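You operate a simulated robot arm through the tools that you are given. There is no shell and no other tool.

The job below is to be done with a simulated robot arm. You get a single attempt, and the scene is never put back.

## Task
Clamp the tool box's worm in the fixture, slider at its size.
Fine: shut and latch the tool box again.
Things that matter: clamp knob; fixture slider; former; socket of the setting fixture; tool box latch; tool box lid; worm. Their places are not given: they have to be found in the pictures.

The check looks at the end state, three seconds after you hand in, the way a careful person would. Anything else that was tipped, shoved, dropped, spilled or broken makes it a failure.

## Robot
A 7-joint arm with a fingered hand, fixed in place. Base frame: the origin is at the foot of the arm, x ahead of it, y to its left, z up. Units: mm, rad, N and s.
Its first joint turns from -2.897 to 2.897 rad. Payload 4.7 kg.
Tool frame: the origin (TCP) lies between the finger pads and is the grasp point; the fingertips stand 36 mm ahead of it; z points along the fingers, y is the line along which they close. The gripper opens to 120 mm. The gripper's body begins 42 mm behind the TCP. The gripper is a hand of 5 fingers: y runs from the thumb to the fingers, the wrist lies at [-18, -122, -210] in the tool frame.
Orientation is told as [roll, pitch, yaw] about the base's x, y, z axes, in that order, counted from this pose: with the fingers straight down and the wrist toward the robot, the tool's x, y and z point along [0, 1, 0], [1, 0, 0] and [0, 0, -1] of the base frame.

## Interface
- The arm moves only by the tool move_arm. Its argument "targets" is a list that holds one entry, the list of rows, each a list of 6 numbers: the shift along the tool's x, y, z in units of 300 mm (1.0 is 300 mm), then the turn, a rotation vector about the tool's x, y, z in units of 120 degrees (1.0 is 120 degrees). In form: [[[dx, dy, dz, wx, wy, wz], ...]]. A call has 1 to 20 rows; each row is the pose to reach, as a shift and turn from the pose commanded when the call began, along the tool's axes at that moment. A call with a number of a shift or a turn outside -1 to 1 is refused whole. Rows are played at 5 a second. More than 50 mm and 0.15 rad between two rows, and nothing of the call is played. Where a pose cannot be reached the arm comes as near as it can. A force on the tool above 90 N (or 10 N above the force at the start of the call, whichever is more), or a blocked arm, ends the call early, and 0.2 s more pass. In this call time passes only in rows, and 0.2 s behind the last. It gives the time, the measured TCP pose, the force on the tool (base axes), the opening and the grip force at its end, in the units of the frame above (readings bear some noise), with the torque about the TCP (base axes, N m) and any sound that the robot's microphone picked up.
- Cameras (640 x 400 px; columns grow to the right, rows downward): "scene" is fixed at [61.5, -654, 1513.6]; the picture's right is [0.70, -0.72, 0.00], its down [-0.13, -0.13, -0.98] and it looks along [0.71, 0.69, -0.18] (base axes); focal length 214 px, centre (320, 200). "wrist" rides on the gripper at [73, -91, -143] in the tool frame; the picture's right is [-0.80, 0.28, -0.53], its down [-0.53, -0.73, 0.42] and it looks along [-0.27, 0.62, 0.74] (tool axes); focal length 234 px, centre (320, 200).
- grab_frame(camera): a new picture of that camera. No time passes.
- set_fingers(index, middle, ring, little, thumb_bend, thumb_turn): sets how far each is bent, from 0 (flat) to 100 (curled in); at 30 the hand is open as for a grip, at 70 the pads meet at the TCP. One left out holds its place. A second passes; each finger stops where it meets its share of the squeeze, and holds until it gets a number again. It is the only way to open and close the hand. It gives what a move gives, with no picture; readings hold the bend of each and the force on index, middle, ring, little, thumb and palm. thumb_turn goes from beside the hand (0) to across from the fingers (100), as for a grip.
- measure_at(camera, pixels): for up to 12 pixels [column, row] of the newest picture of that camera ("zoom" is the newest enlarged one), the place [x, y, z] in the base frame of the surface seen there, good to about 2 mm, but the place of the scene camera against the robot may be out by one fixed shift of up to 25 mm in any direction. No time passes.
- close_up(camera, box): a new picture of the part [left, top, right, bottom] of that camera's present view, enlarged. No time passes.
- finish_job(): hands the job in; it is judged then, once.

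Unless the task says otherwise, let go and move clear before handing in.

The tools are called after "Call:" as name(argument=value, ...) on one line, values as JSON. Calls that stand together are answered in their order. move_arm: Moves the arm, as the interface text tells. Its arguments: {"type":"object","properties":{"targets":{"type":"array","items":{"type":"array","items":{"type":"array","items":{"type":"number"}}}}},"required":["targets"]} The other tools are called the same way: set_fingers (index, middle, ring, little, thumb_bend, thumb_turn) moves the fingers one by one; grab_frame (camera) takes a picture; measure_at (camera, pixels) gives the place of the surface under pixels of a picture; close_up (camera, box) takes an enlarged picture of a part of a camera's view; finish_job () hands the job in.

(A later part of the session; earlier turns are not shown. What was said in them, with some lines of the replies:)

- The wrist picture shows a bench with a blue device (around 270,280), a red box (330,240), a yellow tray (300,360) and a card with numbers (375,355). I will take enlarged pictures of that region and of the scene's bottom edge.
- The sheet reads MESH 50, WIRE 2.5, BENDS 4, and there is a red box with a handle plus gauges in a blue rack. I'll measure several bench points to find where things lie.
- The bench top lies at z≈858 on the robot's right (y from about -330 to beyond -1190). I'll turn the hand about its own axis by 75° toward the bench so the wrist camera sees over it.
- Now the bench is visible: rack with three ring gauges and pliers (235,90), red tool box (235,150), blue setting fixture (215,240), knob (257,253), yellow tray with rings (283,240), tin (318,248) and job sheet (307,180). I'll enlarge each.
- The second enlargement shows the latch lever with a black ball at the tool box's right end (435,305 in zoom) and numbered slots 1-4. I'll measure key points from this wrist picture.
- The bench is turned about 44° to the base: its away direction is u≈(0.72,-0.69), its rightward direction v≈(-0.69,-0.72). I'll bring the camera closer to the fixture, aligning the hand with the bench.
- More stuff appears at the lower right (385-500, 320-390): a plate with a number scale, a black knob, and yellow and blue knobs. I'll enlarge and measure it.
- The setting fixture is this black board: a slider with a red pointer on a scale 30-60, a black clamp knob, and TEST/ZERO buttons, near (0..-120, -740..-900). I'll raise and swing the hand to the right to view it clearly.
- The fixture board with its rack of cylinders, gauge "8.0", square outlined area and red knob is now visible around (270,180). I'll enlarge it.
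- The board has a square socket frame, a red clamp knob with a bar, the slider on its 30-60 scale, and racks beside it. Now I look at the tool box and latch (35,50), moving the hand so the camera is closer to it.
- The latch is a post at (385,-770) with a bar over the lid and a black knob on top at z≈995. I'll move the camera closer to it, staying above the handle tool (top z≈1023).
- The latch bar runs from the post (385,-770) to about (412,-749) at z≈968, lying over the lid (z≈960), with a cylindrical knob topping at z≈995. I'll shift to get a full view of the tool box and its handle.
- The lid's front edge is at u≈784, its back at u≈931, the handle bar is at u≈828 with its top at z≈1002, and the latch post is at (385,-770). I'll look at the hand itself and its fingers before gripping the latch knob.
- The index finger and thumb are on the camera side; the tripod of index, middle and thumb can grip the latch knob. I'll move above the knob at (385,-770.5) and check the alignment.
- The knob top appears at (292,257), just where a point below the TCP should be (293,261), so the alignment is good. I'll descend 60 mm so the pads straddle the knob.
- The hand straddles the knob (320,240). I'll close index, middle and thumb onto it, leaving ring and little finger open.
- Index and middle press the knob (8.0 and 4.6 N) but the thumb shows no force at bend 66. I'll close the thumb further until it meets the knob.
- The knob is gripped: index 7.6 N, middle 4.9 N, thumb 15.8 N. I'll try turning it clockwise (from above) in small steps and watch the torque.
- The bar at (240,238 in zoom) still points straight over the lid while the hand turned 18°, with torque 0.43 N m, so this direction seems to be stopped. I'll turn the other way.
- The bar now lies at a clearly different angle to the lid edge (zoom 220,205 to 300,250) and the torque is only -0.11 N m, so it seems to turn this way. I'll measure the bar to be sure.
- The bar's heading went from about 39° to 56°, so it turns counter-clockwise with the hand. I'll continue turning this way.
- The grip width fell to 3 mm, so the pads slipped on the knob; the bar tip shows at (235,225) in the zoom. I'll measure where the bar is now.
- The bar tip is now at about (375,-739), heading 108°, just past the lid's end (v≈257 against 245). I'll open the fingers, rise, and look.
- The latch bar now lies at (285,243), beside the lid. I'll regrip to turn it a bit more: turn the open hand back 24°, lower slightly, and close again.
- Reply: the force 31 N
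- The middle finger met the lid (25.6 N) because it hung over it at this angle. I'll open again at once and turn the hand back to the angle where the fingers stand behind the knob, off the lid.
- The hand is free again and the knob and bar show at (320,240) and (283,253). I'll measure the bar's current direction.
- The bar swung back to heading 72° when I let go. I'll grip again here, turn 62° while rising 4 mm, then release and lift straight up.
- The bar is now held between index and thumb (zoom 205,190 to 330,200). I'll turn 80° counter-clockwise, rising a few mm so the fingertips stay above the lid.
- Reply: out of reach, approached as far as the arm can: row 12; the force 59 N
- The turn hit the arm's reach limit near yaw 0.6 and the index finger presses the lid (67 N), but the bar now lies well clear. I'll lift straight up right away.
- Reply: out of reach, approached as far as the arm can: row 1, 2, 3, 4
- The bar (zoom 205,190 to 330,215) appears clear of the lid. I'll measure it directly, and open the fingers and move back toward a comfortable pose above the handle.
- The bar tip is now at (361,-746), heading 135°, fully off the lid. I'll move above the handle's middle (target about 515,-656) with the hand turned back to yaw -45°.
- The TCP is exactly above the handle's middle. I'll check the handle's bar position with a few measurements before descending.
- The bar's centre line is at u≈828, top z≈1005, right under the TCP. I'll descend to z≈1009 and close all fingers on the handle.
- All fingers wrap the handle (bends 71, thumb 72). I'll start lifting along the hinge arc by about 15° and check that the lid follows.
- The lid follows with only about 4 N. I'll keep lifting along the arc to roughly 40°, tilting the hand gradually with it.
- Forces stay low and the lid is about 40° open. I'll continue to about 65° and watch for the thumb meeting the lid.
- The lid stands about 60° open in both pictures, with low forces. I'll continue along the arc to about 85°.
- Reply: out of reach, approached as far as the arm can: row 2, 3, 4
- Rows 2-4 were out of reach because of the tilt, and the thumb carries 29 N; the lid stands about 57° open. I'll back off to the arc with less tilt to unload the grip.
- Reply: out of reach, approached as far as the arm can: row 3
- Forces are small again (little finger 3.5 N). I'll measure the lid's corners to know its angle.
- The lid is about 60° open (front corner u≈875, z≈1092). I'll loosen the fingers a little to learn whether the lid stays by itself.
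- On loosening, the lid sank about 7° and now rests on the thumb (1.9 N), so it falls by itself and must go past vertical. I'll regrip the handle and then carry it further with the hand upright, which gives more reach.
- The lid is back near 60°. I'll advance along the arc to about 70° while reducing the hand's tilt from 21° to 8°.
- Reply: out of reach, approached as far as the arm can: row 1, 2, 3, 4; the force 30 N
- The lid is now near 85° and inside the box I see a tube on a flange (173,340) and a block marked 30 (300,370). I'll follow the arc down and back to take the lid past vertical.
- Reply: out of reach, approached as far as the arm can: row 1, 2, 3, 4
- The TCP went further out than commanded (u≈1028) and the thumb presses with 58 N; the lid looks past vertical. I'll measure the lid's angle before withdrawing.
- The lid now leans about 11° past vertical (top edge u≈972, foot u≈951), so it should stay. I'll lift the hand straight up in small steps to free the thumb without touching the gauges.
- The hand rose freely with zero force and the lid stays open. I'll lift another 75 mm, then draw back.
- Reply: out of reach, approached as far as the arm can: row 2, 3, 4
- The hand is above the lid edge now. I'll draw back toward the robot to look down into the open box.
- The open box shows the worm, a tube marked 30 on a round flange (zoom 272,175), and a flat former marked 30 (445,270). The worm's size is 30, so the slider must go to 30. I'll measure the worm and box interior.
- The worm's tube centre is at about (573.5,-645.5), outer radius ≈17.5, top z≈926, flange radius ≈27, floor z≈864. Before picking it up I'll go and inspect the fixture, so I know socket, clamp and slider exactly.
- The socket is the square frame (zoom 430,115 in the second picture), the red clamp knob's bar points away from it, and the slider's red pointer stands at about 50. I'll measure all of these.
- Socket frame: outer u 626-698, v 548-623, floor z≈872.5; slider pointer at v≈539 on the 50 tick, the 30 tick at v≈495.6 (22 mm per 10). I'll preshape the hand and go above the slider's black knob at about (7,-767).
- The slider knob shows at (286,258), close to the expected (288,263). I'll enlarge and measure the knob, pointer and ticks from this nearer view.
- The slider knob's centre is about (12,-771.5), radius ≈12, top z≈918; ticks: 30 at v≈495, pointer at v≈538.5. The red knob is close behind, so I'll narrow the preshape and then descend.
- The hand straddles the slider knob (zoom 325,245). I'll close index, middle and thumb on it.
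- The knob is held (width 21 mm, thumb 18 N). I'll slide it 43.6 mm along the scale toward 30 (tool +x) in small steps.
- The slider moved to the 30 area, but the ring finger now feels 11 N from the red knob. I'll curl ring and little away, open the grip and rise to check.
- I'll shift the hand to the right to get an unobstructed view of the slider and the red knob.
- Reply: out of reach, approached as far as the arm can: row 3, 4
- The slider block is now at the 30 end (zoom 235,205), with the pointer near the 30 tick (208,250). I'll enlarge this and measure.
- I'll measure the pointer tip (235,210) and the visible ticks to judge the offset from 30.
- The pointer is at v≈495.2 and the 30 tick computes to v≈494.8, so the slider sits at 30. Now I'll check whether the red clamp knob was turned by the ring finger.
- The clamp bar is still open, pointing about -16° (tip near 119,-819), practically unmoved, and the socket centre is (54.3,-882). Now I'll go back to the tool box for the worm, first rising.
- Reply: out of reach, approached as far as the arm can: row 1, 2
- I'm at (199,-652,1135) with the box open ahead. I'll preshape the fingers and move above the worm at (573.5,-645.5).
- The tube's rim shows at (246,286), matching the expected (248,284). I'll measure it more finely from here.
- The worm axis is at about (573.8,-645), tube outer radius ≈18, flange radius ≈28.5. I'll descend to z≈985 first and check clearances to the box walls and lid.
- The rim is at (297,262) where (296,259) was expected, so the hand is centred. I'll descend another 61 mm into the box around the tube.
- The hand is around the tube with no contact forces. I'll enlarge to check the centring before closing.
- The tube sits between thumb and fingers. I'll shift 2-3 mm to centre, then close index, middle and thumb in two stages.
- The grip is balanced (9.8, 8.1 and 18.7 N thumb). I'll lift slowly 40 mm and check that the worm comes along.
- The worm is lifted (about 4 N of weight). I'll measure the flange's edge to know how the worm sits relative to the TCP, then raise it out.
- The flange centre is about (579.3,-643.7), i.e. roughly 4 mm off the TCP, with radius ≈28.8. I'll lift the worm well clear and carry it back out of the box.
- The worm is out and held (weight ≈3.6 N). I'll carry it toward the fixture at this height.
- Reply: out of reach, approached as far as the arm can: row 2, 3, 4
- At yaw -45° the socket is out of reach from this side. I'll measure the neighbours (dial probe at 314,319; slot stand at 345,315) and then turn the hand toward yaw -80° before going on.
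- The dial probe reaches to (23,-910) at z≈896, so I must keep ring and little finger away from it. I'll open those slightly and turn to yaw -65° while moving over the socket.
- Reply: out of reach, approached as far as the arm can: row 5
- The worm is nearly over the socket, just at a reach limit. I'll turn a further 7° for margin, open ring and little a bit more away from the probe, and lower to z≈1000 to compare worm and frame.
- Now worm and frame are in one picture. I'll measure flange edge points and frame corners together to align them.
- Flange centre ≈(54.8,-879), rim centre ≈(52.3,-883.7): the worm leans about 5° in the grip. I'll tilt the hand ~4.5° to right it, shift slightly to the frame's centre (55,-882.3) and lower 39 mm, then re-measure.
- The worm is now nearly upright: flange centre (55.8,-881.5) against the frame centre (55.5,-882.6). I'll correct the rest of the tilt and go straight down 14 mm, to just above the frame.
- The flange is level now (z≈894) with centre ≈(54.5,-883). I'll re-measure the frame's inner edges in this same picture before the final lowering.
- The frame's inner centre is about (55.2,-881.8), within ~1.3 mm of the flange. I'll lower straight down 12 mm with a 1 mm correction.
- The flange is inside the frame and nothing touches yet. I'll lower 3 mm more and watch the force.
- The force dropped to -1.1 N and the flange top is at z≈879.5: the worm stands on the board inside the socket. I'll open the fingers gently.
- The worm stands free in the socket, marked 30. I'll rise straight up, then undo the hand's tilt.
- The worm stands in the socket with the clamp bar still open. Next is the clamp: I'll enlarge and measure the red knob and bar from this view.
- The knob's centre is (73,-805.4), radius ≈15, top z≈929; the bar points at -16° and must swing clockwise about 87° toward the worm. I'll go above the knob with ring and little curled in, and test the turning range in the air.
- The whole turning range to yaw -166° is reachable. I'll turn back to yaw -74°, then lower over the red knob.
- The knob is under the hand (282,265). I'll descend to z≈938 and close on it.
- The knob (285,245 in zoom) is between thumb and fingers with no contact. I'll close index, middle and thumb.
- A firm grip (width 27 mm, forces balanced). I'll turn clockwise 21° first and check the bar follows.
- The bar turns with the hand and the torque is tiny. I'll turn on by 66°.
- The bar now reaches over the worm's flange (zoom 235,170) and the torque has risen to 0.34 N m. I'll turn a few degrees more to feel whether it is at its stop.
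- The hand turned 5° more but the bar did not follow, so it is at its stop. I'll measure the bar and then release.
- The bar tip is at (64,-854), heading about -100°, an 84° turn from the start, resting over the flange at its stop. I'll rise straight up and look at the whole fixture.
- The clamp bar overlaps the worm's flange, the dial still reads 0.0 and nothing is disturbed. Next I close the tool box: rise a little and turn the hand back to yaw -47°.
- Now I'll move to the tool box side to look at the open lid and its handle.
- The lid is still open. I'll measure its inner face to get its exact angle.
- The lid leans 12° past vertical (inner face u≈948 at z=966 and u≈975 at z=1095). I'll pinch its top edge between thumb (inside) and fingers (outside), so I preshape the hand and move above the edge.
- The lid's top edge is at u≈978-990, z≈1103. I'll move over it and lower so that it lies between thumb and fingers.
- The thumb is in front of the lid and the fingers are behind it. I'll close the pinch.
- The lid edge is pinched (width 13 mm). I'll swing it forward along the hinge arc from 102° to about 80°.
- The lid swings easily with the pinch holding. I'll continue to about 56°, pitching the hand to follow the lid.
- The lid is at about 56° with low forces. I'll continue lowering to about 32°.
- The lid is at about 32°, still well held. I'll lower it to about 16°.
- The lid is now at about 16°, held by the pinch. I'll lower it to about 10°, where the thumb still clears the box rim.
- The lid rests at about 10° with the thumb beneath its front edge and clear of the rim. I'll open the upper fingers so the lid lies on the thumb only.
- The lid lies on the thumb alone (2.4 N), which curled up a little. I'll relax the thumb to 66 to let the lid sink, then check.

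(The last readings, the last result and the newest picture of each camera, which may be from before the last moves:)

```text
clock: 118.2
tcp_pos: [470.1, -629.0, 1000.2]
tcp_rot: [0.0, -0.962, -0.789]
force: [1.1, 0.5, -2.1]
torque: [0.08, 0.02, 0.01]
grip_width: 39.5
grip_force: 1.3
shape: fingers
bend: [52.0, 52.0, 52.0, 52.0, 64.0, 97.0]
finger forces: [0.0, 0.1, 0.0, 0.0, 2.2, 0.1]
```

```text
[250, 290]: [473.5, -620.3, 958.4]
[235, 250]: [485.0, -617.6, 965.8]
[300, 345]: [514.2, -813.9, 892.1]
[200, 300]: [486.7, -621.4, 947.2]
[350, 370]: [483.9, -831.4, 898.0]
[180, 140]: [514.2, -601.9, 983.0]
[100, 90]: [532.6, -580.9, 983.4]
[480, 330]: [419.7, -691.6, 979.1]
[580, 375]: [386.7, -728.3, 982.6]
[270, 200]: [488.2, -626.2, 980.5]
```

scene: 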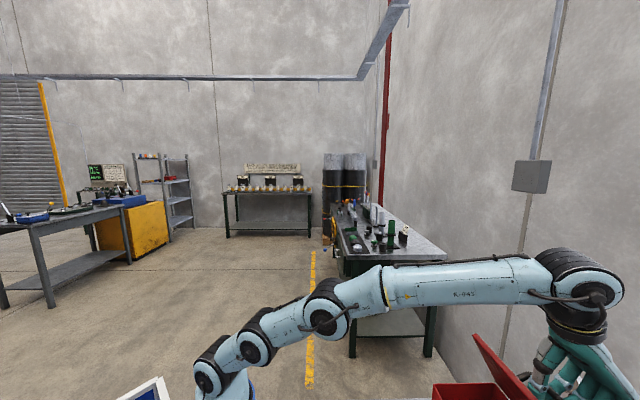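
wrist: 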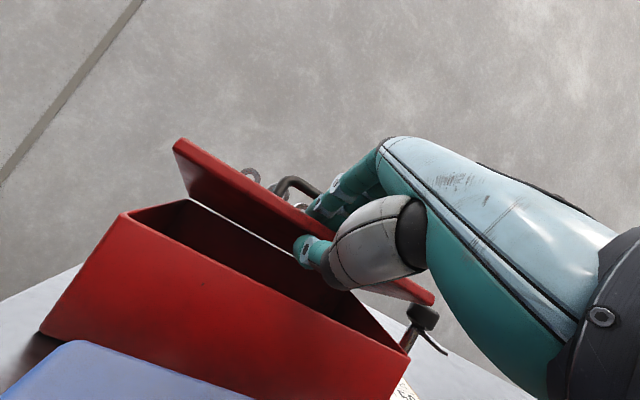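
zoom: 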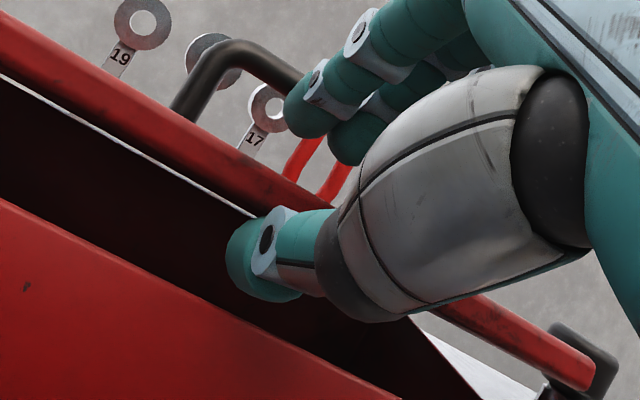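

The thumb's underside is at z≈958, 11 mm above the rim (947), and the lid is 8° open. I'll sink 6 mm more and pull the thumb out toward the robot.

Call:
move_arm(targets=[[[0, -0.0164, 0.0114, 0, 0, 0], [0, -0.0393, -0.0214, 0, 0, 0], [0, -0.0622, -0.0542, 0, 0, 0], [0, -0.0758, -0.0853, 0, 0, 0]]])

Call:
grab_frame(camera="wrist")

Call:
close_up(camera="wrist", box=[220, 170, 420, 330])

```text
clock: 119.2
tcp_pos: [446.8, -606.8, 996.7]
tcp_rot: [-0.002, -0.961, -0.787]
force: [-0.3, 0.2, -0.3]
torque: [0.0, -0.01, 0.03]
grip_width: 36.7
grip_force: 0.0
shape: fingers
bend: [52.0, 52.0, 52.0, 52.0, 66.0, 97.0]
finger forces: [0.0, 0.0, 0.0, 0.0, 0.1, 0.0]
```

```text
taken
```

wrist: 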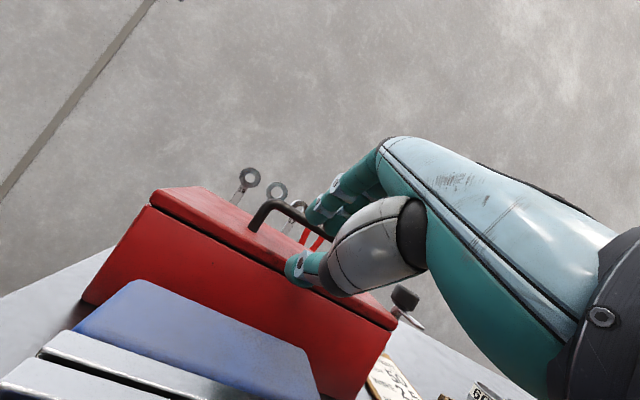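

```text
2.50 times, centred on (320, 250) of wrist
```

zoom: 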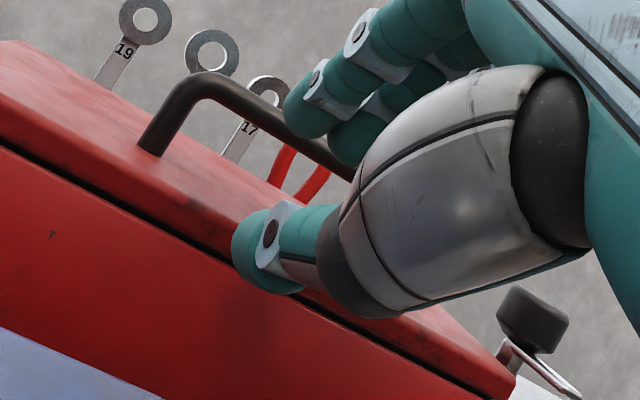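

The lid has dropped shut and the hand is clear of it. I'll back off and rise, then bring the hand upright again.

Call:
move_arm(targets=[[[0, 0.0042, -0.0639, 0, 0, 0], [0, 0.0696, -0.1623, 0, 0, 0], [0, 0.1656, -0.2577, 0.04, 0, 0], [0, 0.275, -0.334, 0.1, 0, 0], [0, 0.275, -0.334, 0.16, 0, 0], [0, 0.275, -0.334, 0.22, 0, 0], [0, 0.275, -0.334, 0.28, 0, 0], [0, 0.275, -0.334, 0.34, 0, 0], [0, 0.275, -0.334, 0.4, 0, 0], [0, 0.275, -0.334, 0.459, 0, 0]]])

Call:
grab_frame(camera="wrist")

```text
clock: 121.4
tcp_pos: [421.5, -581.2, 1121.6]
tcp_rot: [0.001, 0.0, -0.791]
force: [-0.1, -0.2, 0.6]
torque: [-0.02, 0.01, -0.04]
grip_width: 36.5
grip_force: 0.0
shape: fingers
bend: [52.0, 52.0, 52.0, 52.0, 66.0, 97.0]
finger forces: [0.0, 0.1, 0.0, 0.0, 0.1, 0.0]
```

```text
taken
```

wrist: 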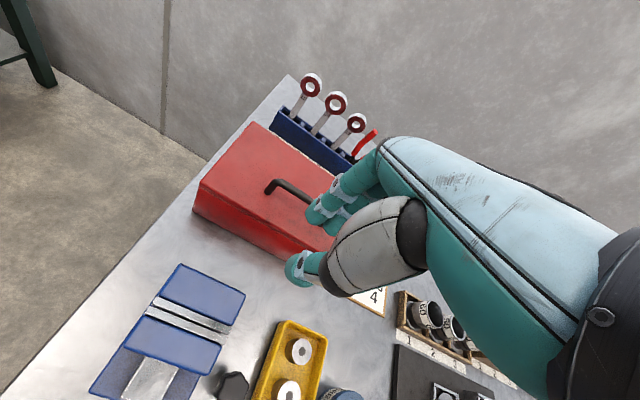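

The tool box is shut. Now I go above the latch knob, check the bar and prepare to turn it back clockwise.

Call:
set_fingers(index=50, middle=50, ring=54, little=54, thumb_bend=46)

Call:
move_arm(targets=[[[-0.1, 0.07, 0, 0, 0, -0.0275], [-0.21, 0.14, 0.02, 0, 0, -0.0275], [-0.32, 0.22, 0.06, 0, 0, -0.0275], [-0.43, 0.3, 0.13, 0, 0, -0.0275], [-0.528, 0.364, 0.2, 0, 0, -0.0275]]])

Call:
grab_frame(camera="wrist")

Call:
close_up(camera="wrist", box=[210, 180, 370, 310])

```text
clock: 122.4
tcp_pos: [423.0, -580.8, 1120.7]
tcp_rot: [-0.001, 0.001, -0.789]
force: [0.7, 0.2, -0.3]
torque: [0.01, 0.02, 0.0]
grip_width: 68.5
grip_force: 0.0
shape: fingers
bend: [50.0, 50.0, 54.0, 54.0, 46.0, 97.0]
finger forces: [0.0, 0.0, 0.0, 0.1, 0.1, 0.0]
```

```text
clock: 123.6
tcp_pos: [387.9, -771.1, 1060.5]
tcp_rot: [-0.002, -0.002, -0.73]
force: [0.1, 0.0, 1.1]
torque: [-0.1, 0.01, -0.04]
grip_width: 68.9
grip_force: 0.0
shape: fingers
bend: [50.0, 50.0, 54.0, 54.0, 46.0, 98.0]
finger forces: [0.0, 0.0, 0.0, 0.0, 0.0, 0.0]
```

```text
taken
```

wrist: 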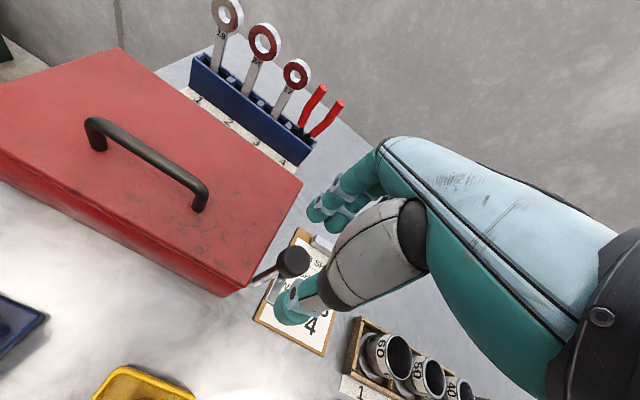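

```text
3.08 times, centred on (290, 245) of wrist
```

zoom: 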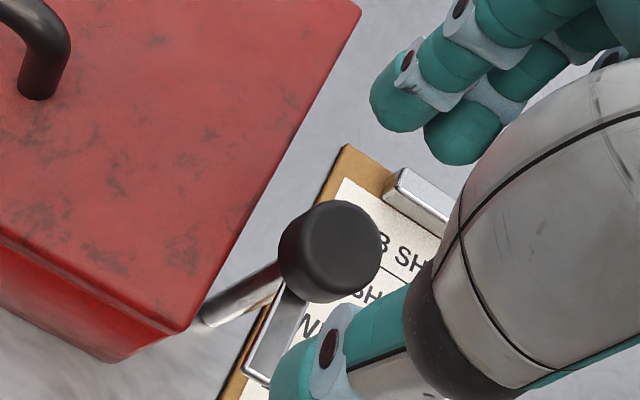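

Call:
measure_at(camera="zoom", pixels=[[262, 365], [270, 340], [283, 310], [250, 370], [330, 240], [290, 245], [370, 245], [330, 205], [325, 285], [180, 330], [300, 300]])

```text
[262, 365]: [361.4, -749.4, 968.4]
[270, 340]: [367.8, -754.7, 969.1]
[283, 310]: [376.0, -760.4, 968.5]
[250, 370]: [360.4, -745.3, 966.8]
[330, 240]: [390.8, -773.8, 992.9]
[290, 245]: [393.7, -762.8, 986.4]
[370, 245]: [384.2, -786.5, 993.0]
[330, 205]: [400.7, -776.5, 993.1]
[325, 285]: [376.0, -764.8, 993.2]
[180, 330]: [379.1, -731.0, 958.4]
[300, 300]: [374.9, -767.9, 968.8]
```

The bar points at heading ≈137° (tip 361,-748) and the knob is right below the TCP. I'll descend to z≈1010, so that the fingertips stay above the bar, and close.

Call:
move_arm(targets=[[[0, 0, 0.06, 0, 0, 0], [0, 0, 0.12, 0, 0, 0], [0, 0, 0.168, 0, 0, 0]]])

Call:
set_fingers(index=68, middle=68, thumb_bend=78)

Call:
close_up(camera="wrist", box=[230, 170, 390, 300])

```text
clock: 124.4
tcp_pos: [386.9, -771.8, 1010.0]
tcp_rot: [-0.001, -0.001, -0.73]
force: [-0.5, 0.1, 0.8]
torque: [0.02, -0.01, -0.01]
grip_width: 68.6
grip_force: 0.2
shape: fingers
bend: [50.0, 50.0, 54.0, 54.0, 46.0, 98.0]
finger forces: [0.1, 0.0, 0.1, 0.0, 0.1, 0.1]
```

```text
clock: 125.4
tcp_pos: [387.3, -770.5, 1009.4]
tcp_rot: [-0.002, -0.001, -0.732]
force: [5.5, -5.3, 1.9]
torque: [-0.33, -0.22, 0.07]
grip_width: 20.0
grip_force: 14.0
shape: fingers
bend: [60.0, 61.0, 54.0, 54.0, 71.0, 96.0]
finger forces: [7.3, 10.8, 0.0, 0.0, 10.3, 0.0]
```

```text
3.08 times, centred on (310, 235) of wrist
```

zoom: 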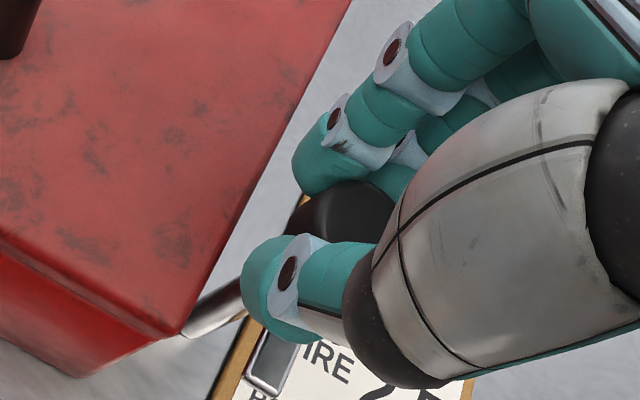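

The knob is gripped above the bar (7, 11 and 10 N). I'll turn it clockwise 30° and check the bar.

Call:
move_arm(targets=[[[0, 0, 0, 0, 0, 0.05], [0, 0, 0, 0, 0, 0.1], [0, 0, 0, 0, 0, 0.15], [0, 0, 0, 0, 0, 0.2], [0, 0, 0, 0, 0, 0.25]]])

Call:
close_up(camera="wrist", box=[230, 170, 390, 300])

```text
clock: 126.6
tcp_pos: [388.1, -769.3, 1010.5]
tcp_rot: [0.0, 0.0, -1.254]
force: [14.8, -6.7, -0.2]
torque: [-0.43, -0.37, 0.12]
grip_width: 18.3
grip_force: 14.8
shape: fingers
bend: [58.0, 60.0, 54.0, 54.0, 73.0, 94.0]
finger forces: [11.2, 8.0, 0.1, 0.1, 11.3, 0.0]
```

```text
3.08 times, centred on (310, 235) of wrist
```

zoom: 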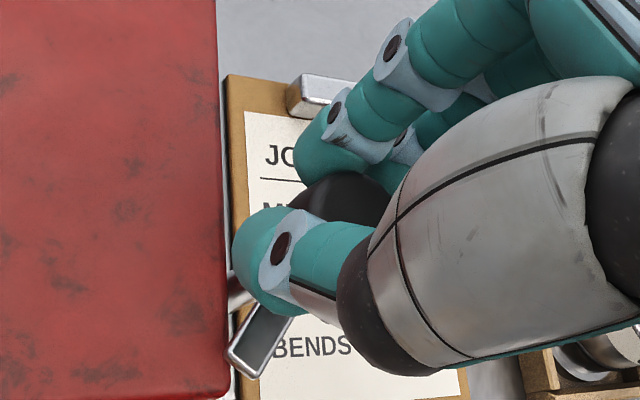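

Call:
measure_at(camera="zoom", pixels=[[245, 362], [255, 345], [268, 328], [235, 355], [255, 370], [280, 320]])

```text
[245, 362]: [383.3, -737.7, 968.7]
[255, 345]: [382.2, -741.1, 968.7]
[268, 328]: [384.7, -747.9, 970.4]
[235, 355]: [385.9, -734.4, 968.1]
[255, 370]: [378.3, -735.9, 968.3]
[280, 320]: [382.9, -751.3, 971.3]
```

The bar has come round to heading ≈96°. I'll turn on clockwise another 58°.

Call:
move_arm(targets=[[[0, 0, 0, 0, 0, 0.05], [0, 0, 0, 0, 0, 0.1], [0, 0, 0, 0, 0, 0.15], [0, 0, 0, 0, 0, 0.2], [0, 0, 0, 0, 0, 0.25], [0, 0, 0, 0, 0, 0.3], [0, 0, 0, 0, 0, 0.35], [0, 0, 0, 0, 0, 0.4], [0, 0, 0, 0, 0, 0.44], [0, 0, 0, 0, 0, 0.48]]])

Call:
grab_frame(camera="wrist")

Call:
close_up(camera="wrist", box=[230, 170, 390, 300])

```text
clock: 128.8
tcp_pos: [390.4, -770.8, 1010.3]
tcp_rot: [0.001, -0.001, -2.259]
force: [20.1, -12.4, 3.4]
torque: [-0.38, -0.58, 0.37]
grip_width: 21.7
grip_force: 16.8
shape: fingers
bend: [58.0, 64.0, 54.0, 54.0, 73.0, 92.0]
finger forces: [11.3, 3.3, 0.0, 0.0, 19.3, 0.0]
```

```text
taken
```

wrist: 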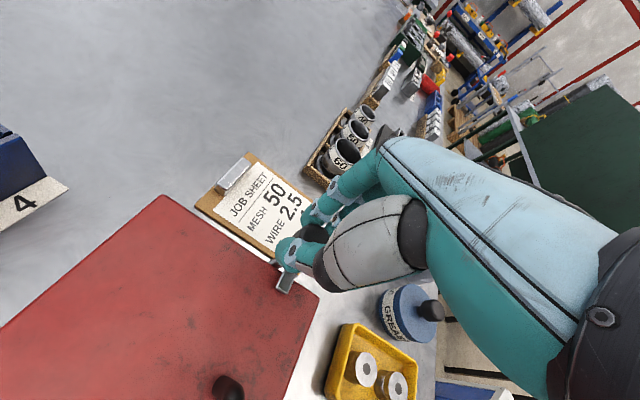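

```text
3.08 times, centred on (310, 235) of wrist
```

zoom: 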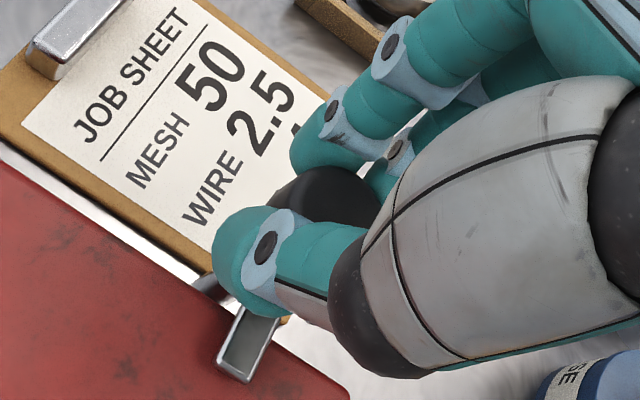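

The bar lies over the lid again and the torque rose to 0.37 N m. I'll measure its direction.

Call:
measure_at(camera="zoom", pixels=[[235, 370], [240, 350], [255, 330], [225, 365], [250, 375], [265, 320], [200, 340]])

```text
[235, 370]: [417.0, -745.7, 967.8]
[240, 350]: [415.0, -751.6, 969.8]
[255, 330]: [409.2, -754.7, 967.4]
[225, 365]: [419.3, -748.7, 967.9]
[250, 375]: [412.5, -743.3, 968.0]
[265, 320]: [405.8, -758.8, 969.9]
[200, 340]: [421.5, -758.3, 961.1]
```

The bar tip is at (416,-746), heading ≈40°, the same as at the start: latched. I'll open the fingers and lift straight up.

Call:
set_fingers(index=50, middle=50, thumb_bend=48)

Call:
move_arm(targets=[[[0, 0, -0.06, 0, 0, 0], [0, 0, -0.15, 0, 0, 0], [0, 0, -0.27, 0, 0, 0], [0, 0, -0.4, 0, 0, 0]]])

Call:
grab_frame(camera="wrist")

Call:
close_up(camera="wrist", box=[180, 190, 340, 330])

```text
clock: 129.8
tcp_pos: [387.9, -770.5, 1010.9]
tcp_rot: [0.001, -0.001, -2.262]
force: [-0.4, 0.1, 0.3]
torque: [0.02, 0.03, 0.01]
grip_width: 65.6
grip_force: 0.1
shape: fingers
bend: [50.0, 50.0, 54.0, 54.0, 48.0, 97.0]
finger forces: [0.1, 0.0, 0.0, 0.0, 0.0, 0.1]
```

```text
clock: 130.8
tcp_pos: [389.6, -770.0, 1129.1]
tcp_rot: [-0.001, 0.001, -2.26]
force: [-0.7, 0.3, -0.3]
torque: [0.03, 0.04, 0.04]
grip_width: 65.7
grip_force: 0.1
shape: fingers
bend: [50.0, 50.0, 54.0, 54.0, 48.0, 97.0]
finger forces: [0.0, 0.0, 0.0, 0.1, 0.0, 0.0]
```

```text
taken
```

wrist: 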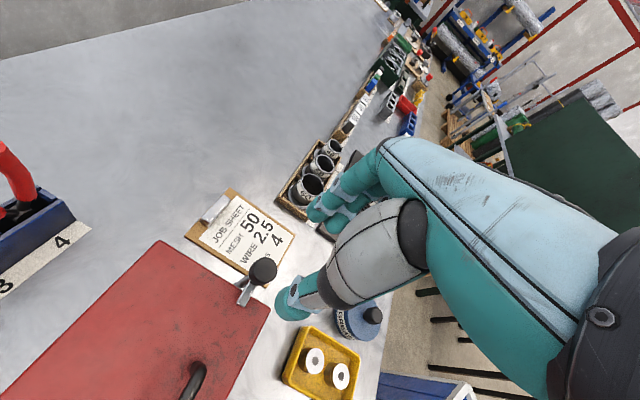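

```text
2.86 times, centred on (260, 260) of wrist
```

zoom: 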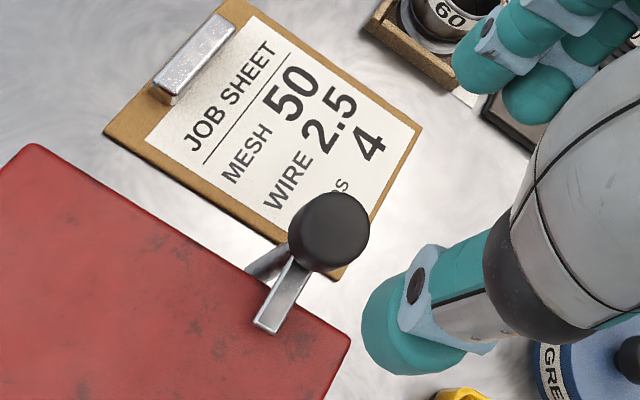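

The latch bar overlaps the lid corner again. I'll verify the bar and the lid's height by measurement.

Call:
measure_at(camera="zoom", pixels=[[268, 325], [280, 300], [300, 270], [258, 318], [278, 330], [330, 215], [340, 335], [200, 300], [100, 200], [50, 160]])

```text
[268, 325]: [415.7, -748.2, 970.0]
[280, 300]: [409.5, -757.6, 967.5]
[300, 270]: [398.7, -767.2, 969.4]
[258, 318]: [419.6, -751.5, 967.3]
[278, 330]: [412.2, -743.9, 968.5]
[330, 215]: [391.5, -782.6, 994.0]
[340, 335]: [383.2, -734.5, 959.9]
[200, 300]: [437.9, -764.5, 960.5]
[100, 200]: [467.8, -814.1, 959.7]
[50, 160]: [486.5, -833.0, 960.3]
```

The lid is flat at z≈960 and the latch is back at its original angle. I'll now move away to a viewpoint over the fixture to verify slider, worm and clamp once more.

Call:
move_arm(targets=[[[-0.07, 0.02, -0.03, 0, 0, -0.04], [-0.15, 0.05, -0.07, 0, 0, -0.08], [-0.24, 0.08, -0.1, 0, 0, -0.12], [-0.34, 0.12, -0.14, 0, 0, -0.17], [-0.44, 0.16, -0.18, 0, 0, -0.22], [-0.54, 0.2, -0.2, 0, 0, -0.27], [-0.64, 0.246, -0.2, 0, 0, -0.329]]])

Call:
grab_frame(camera="wrist")

```text
clock: 132.4
tcp_pos: [195.2, -706.6, 1189.9]
tcp_rot: [0.001, 0.001, -1.568]
force: [0.7, 0.4, -0.1]
torque: [0.02, 0.02, 0.02]
grip_width: 65.7
grip_force: 0.0
shape: fingers
bend: [50.0, 50.0, 54.0, 54.0, 48.0, 98.0]
finger forces: [0.0, 0.1, 0.0, 0.1, 0.1, 0.1]
```

```text
taken
```

wrist: 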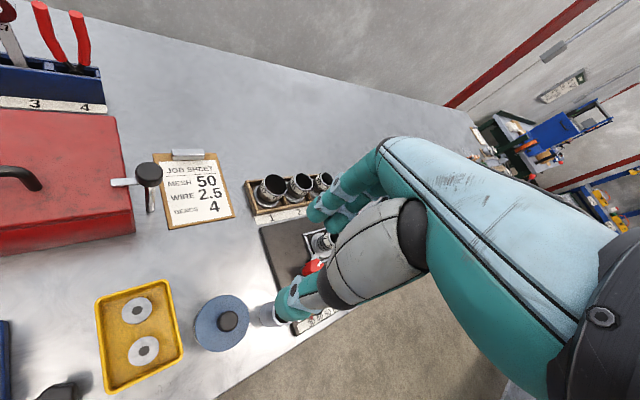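

Call:
move_arm(targets=[[[-0.13, -0.03, 0, 0, 0, 0], [-0.27, -0.06, 0, 0, 0, 0], [-0.41, -0.09, 0.02, 0, 0, 0], [-0.55, -0.12, 0.05, 0, 0, 0], [-0.69, -0.15, 0.08, 0, 0, 0], [-0.83, -0.17, 0.11, 0, 0, 0], [-0.95, -0.17, 0.15, 0, 0, 0]]])

Call:
grab_frame(camera="wrist")

Call:
close_up(camera="wrist", box=[90, 70, 330, 230])

```text
clock: 134.0
tcp_pos: [-91.7, -654.6, 1144.6]
tcp_rot: [0.001, 0.002, -1.57]
force: [0.0, -0.6, 1.0]
torque: [0.01, 0.05, 0.01]
grip_width: 65.7
grip_force: 0.1
shape: fingers
bend: [50.0, 50.0, 54.0, 54.0, 48.0, 98.0]
finger forces: [0.0, 0.0, 0.0, 0.1, 0.1, 0.0]
```

```text
taken
```

wrist: 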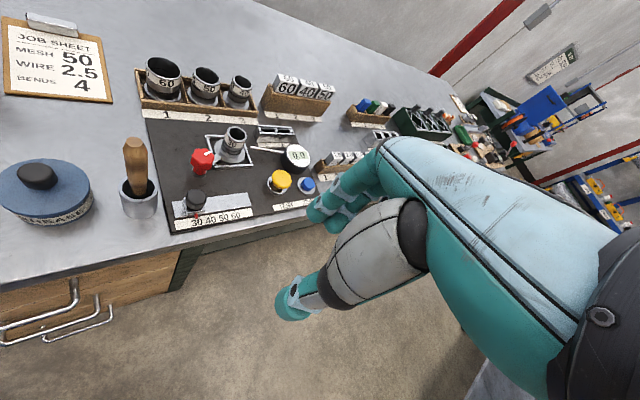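

```text
2.50 times, centred on (210, 150) of wrist
```

zoom: 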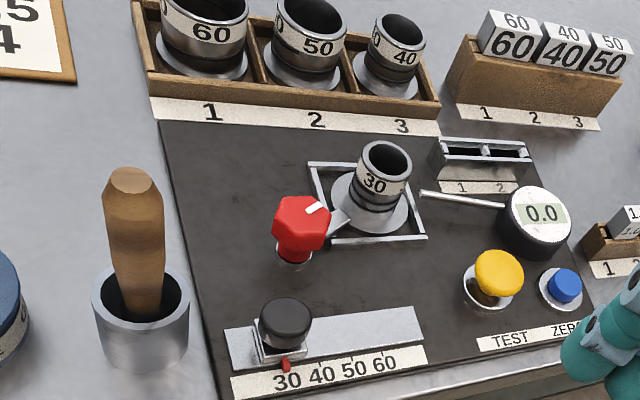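

The fixture shows the worm 30 in the socket, the clamp bar on its flange and the slider at 30. I'll enlarge and measure the pointer and the clamp bar for a last check.

Call:
close_up(camera="wrist", box=[170, 175, 270, 235])

Call:
measure_at(camera="zoom", pixels=[[170, 250], [168, 262], [175, 240], [265, 240], [325, 225], [378, 212], [170, 255], [172, 245]])

Call:
close_up(camera="wrist", box=[180, 115, 280, 185])

Call:
measure_at(camera="zoom", pixels=[[305, 220], [290, 235], [320, 205], [300, 235], [330, 225], [265, 250], [280, 205], [360, 230], [350, 80], [230, 170]])

```text
6.40 times, centred on (220, 205) of wrist
```

zoom: 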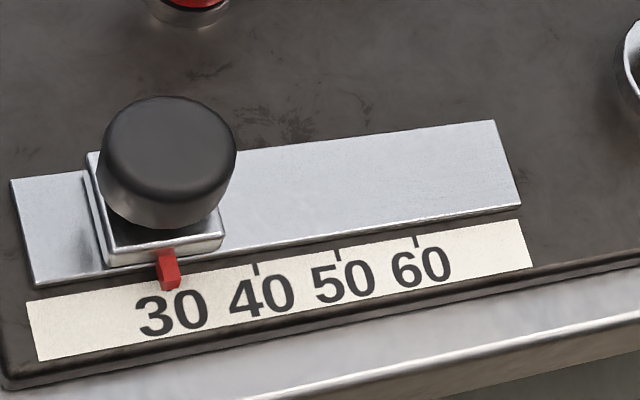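

```text
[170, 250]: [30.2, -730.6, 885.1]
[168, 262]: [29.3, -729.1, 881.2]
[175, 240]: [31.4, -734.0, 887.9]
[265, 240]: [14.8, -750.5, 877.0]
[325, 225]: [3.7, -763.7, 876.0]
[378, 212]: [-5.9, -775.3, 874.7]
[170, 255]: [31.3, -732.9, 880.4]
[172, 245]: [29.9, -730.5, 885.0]
```

```text
5.71 times, centred on (230, 150) of wrist
```

zoom: 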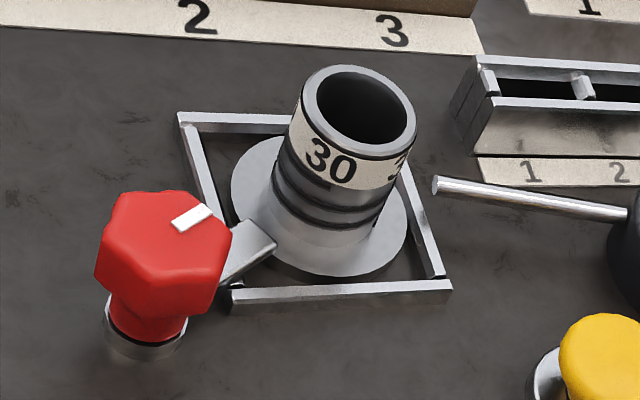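

```text
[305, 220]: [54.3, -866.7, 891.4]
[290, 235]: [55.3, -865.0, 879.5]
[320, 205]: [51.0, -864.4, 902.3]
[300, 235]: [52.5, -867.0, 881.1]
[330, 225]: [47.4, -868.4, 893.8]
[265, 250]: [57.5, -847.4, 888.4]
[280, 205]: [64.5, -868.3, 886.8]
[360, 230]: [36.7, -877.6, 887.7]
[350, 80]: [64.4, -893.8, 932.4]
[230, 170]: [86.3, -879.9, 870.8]
```

The clamp bar rests on the flange. For the slider I want a more exact check, so I'll take a stronger enlargement of pointer and ticks.

Call:
close_up(camera="wrist", box=[185, 205, 245, 230])

Call:
measure_at(camera="zoom", pixels=[[115, 240], [105, 180], [110, 210], [118, 270], [285, 210], [455, 180], [620, 155], [130, 240], [95, 240]])

```text
10.67 times, centred on (215, 218) of wrist
```

zoom: 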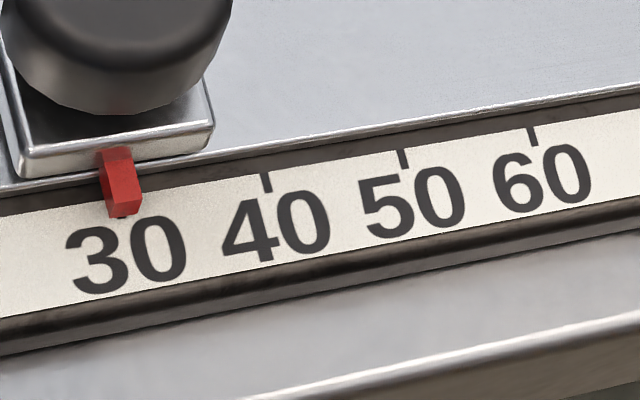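

```text
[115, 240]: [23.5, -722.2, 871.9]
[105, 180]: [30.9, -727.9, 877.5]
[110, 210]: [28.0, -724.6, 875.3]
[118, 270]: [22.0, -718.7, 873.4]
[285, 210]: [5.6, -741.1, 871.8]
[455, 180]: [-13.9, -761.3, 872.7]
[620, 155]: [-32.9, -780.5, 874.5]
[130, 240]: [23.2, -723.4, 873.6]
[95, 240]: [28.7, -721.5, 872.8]
```

The pointer sits right on the 30 tick: the tick extrapolates to about x=124 in this enlargement, and the pointer tip is at 122-124. The worm marked 30 stands in the socket with the clamp bar over its flange. The tool box is shut and latched, and the hand is clear, so I hand the job in.

Call:
finish_job()

```text
The job is handed in.
```

The job is handed in. The worm from the tool box is clamped in the fixture with the slider at its size, 30, and the tool box is shut and latched again. I don't have the check's result.

- **Worm:** it stands flat inside the square socket frame. I turned the red clamp knob until it would go no further, and the clamp bar lies over the edge of the worm's flange.
- **Slider:** the pointer is on the 30 tick, to within about half a millimetre. The size comes from the 30 marked on the worm, not from the job sheet's mesh 50.
- **Tool box:** the lid lies flat, and the latch bar is back over it at the angle it had at the start. The former is still inside. The lid fell shut by itself over the last few degrees, about 20 mm at the front edge.
- **Contacts on the way:** while I turned the latch to open it, fingers pressed on the lid with up to about 68 N. While I moved the slider, a finger touched the red knob with 11 N. Neither shifted anything that I could see or measure.

The other tools I could see in the last pictures were all standing in place, and the hand was clear of everything.
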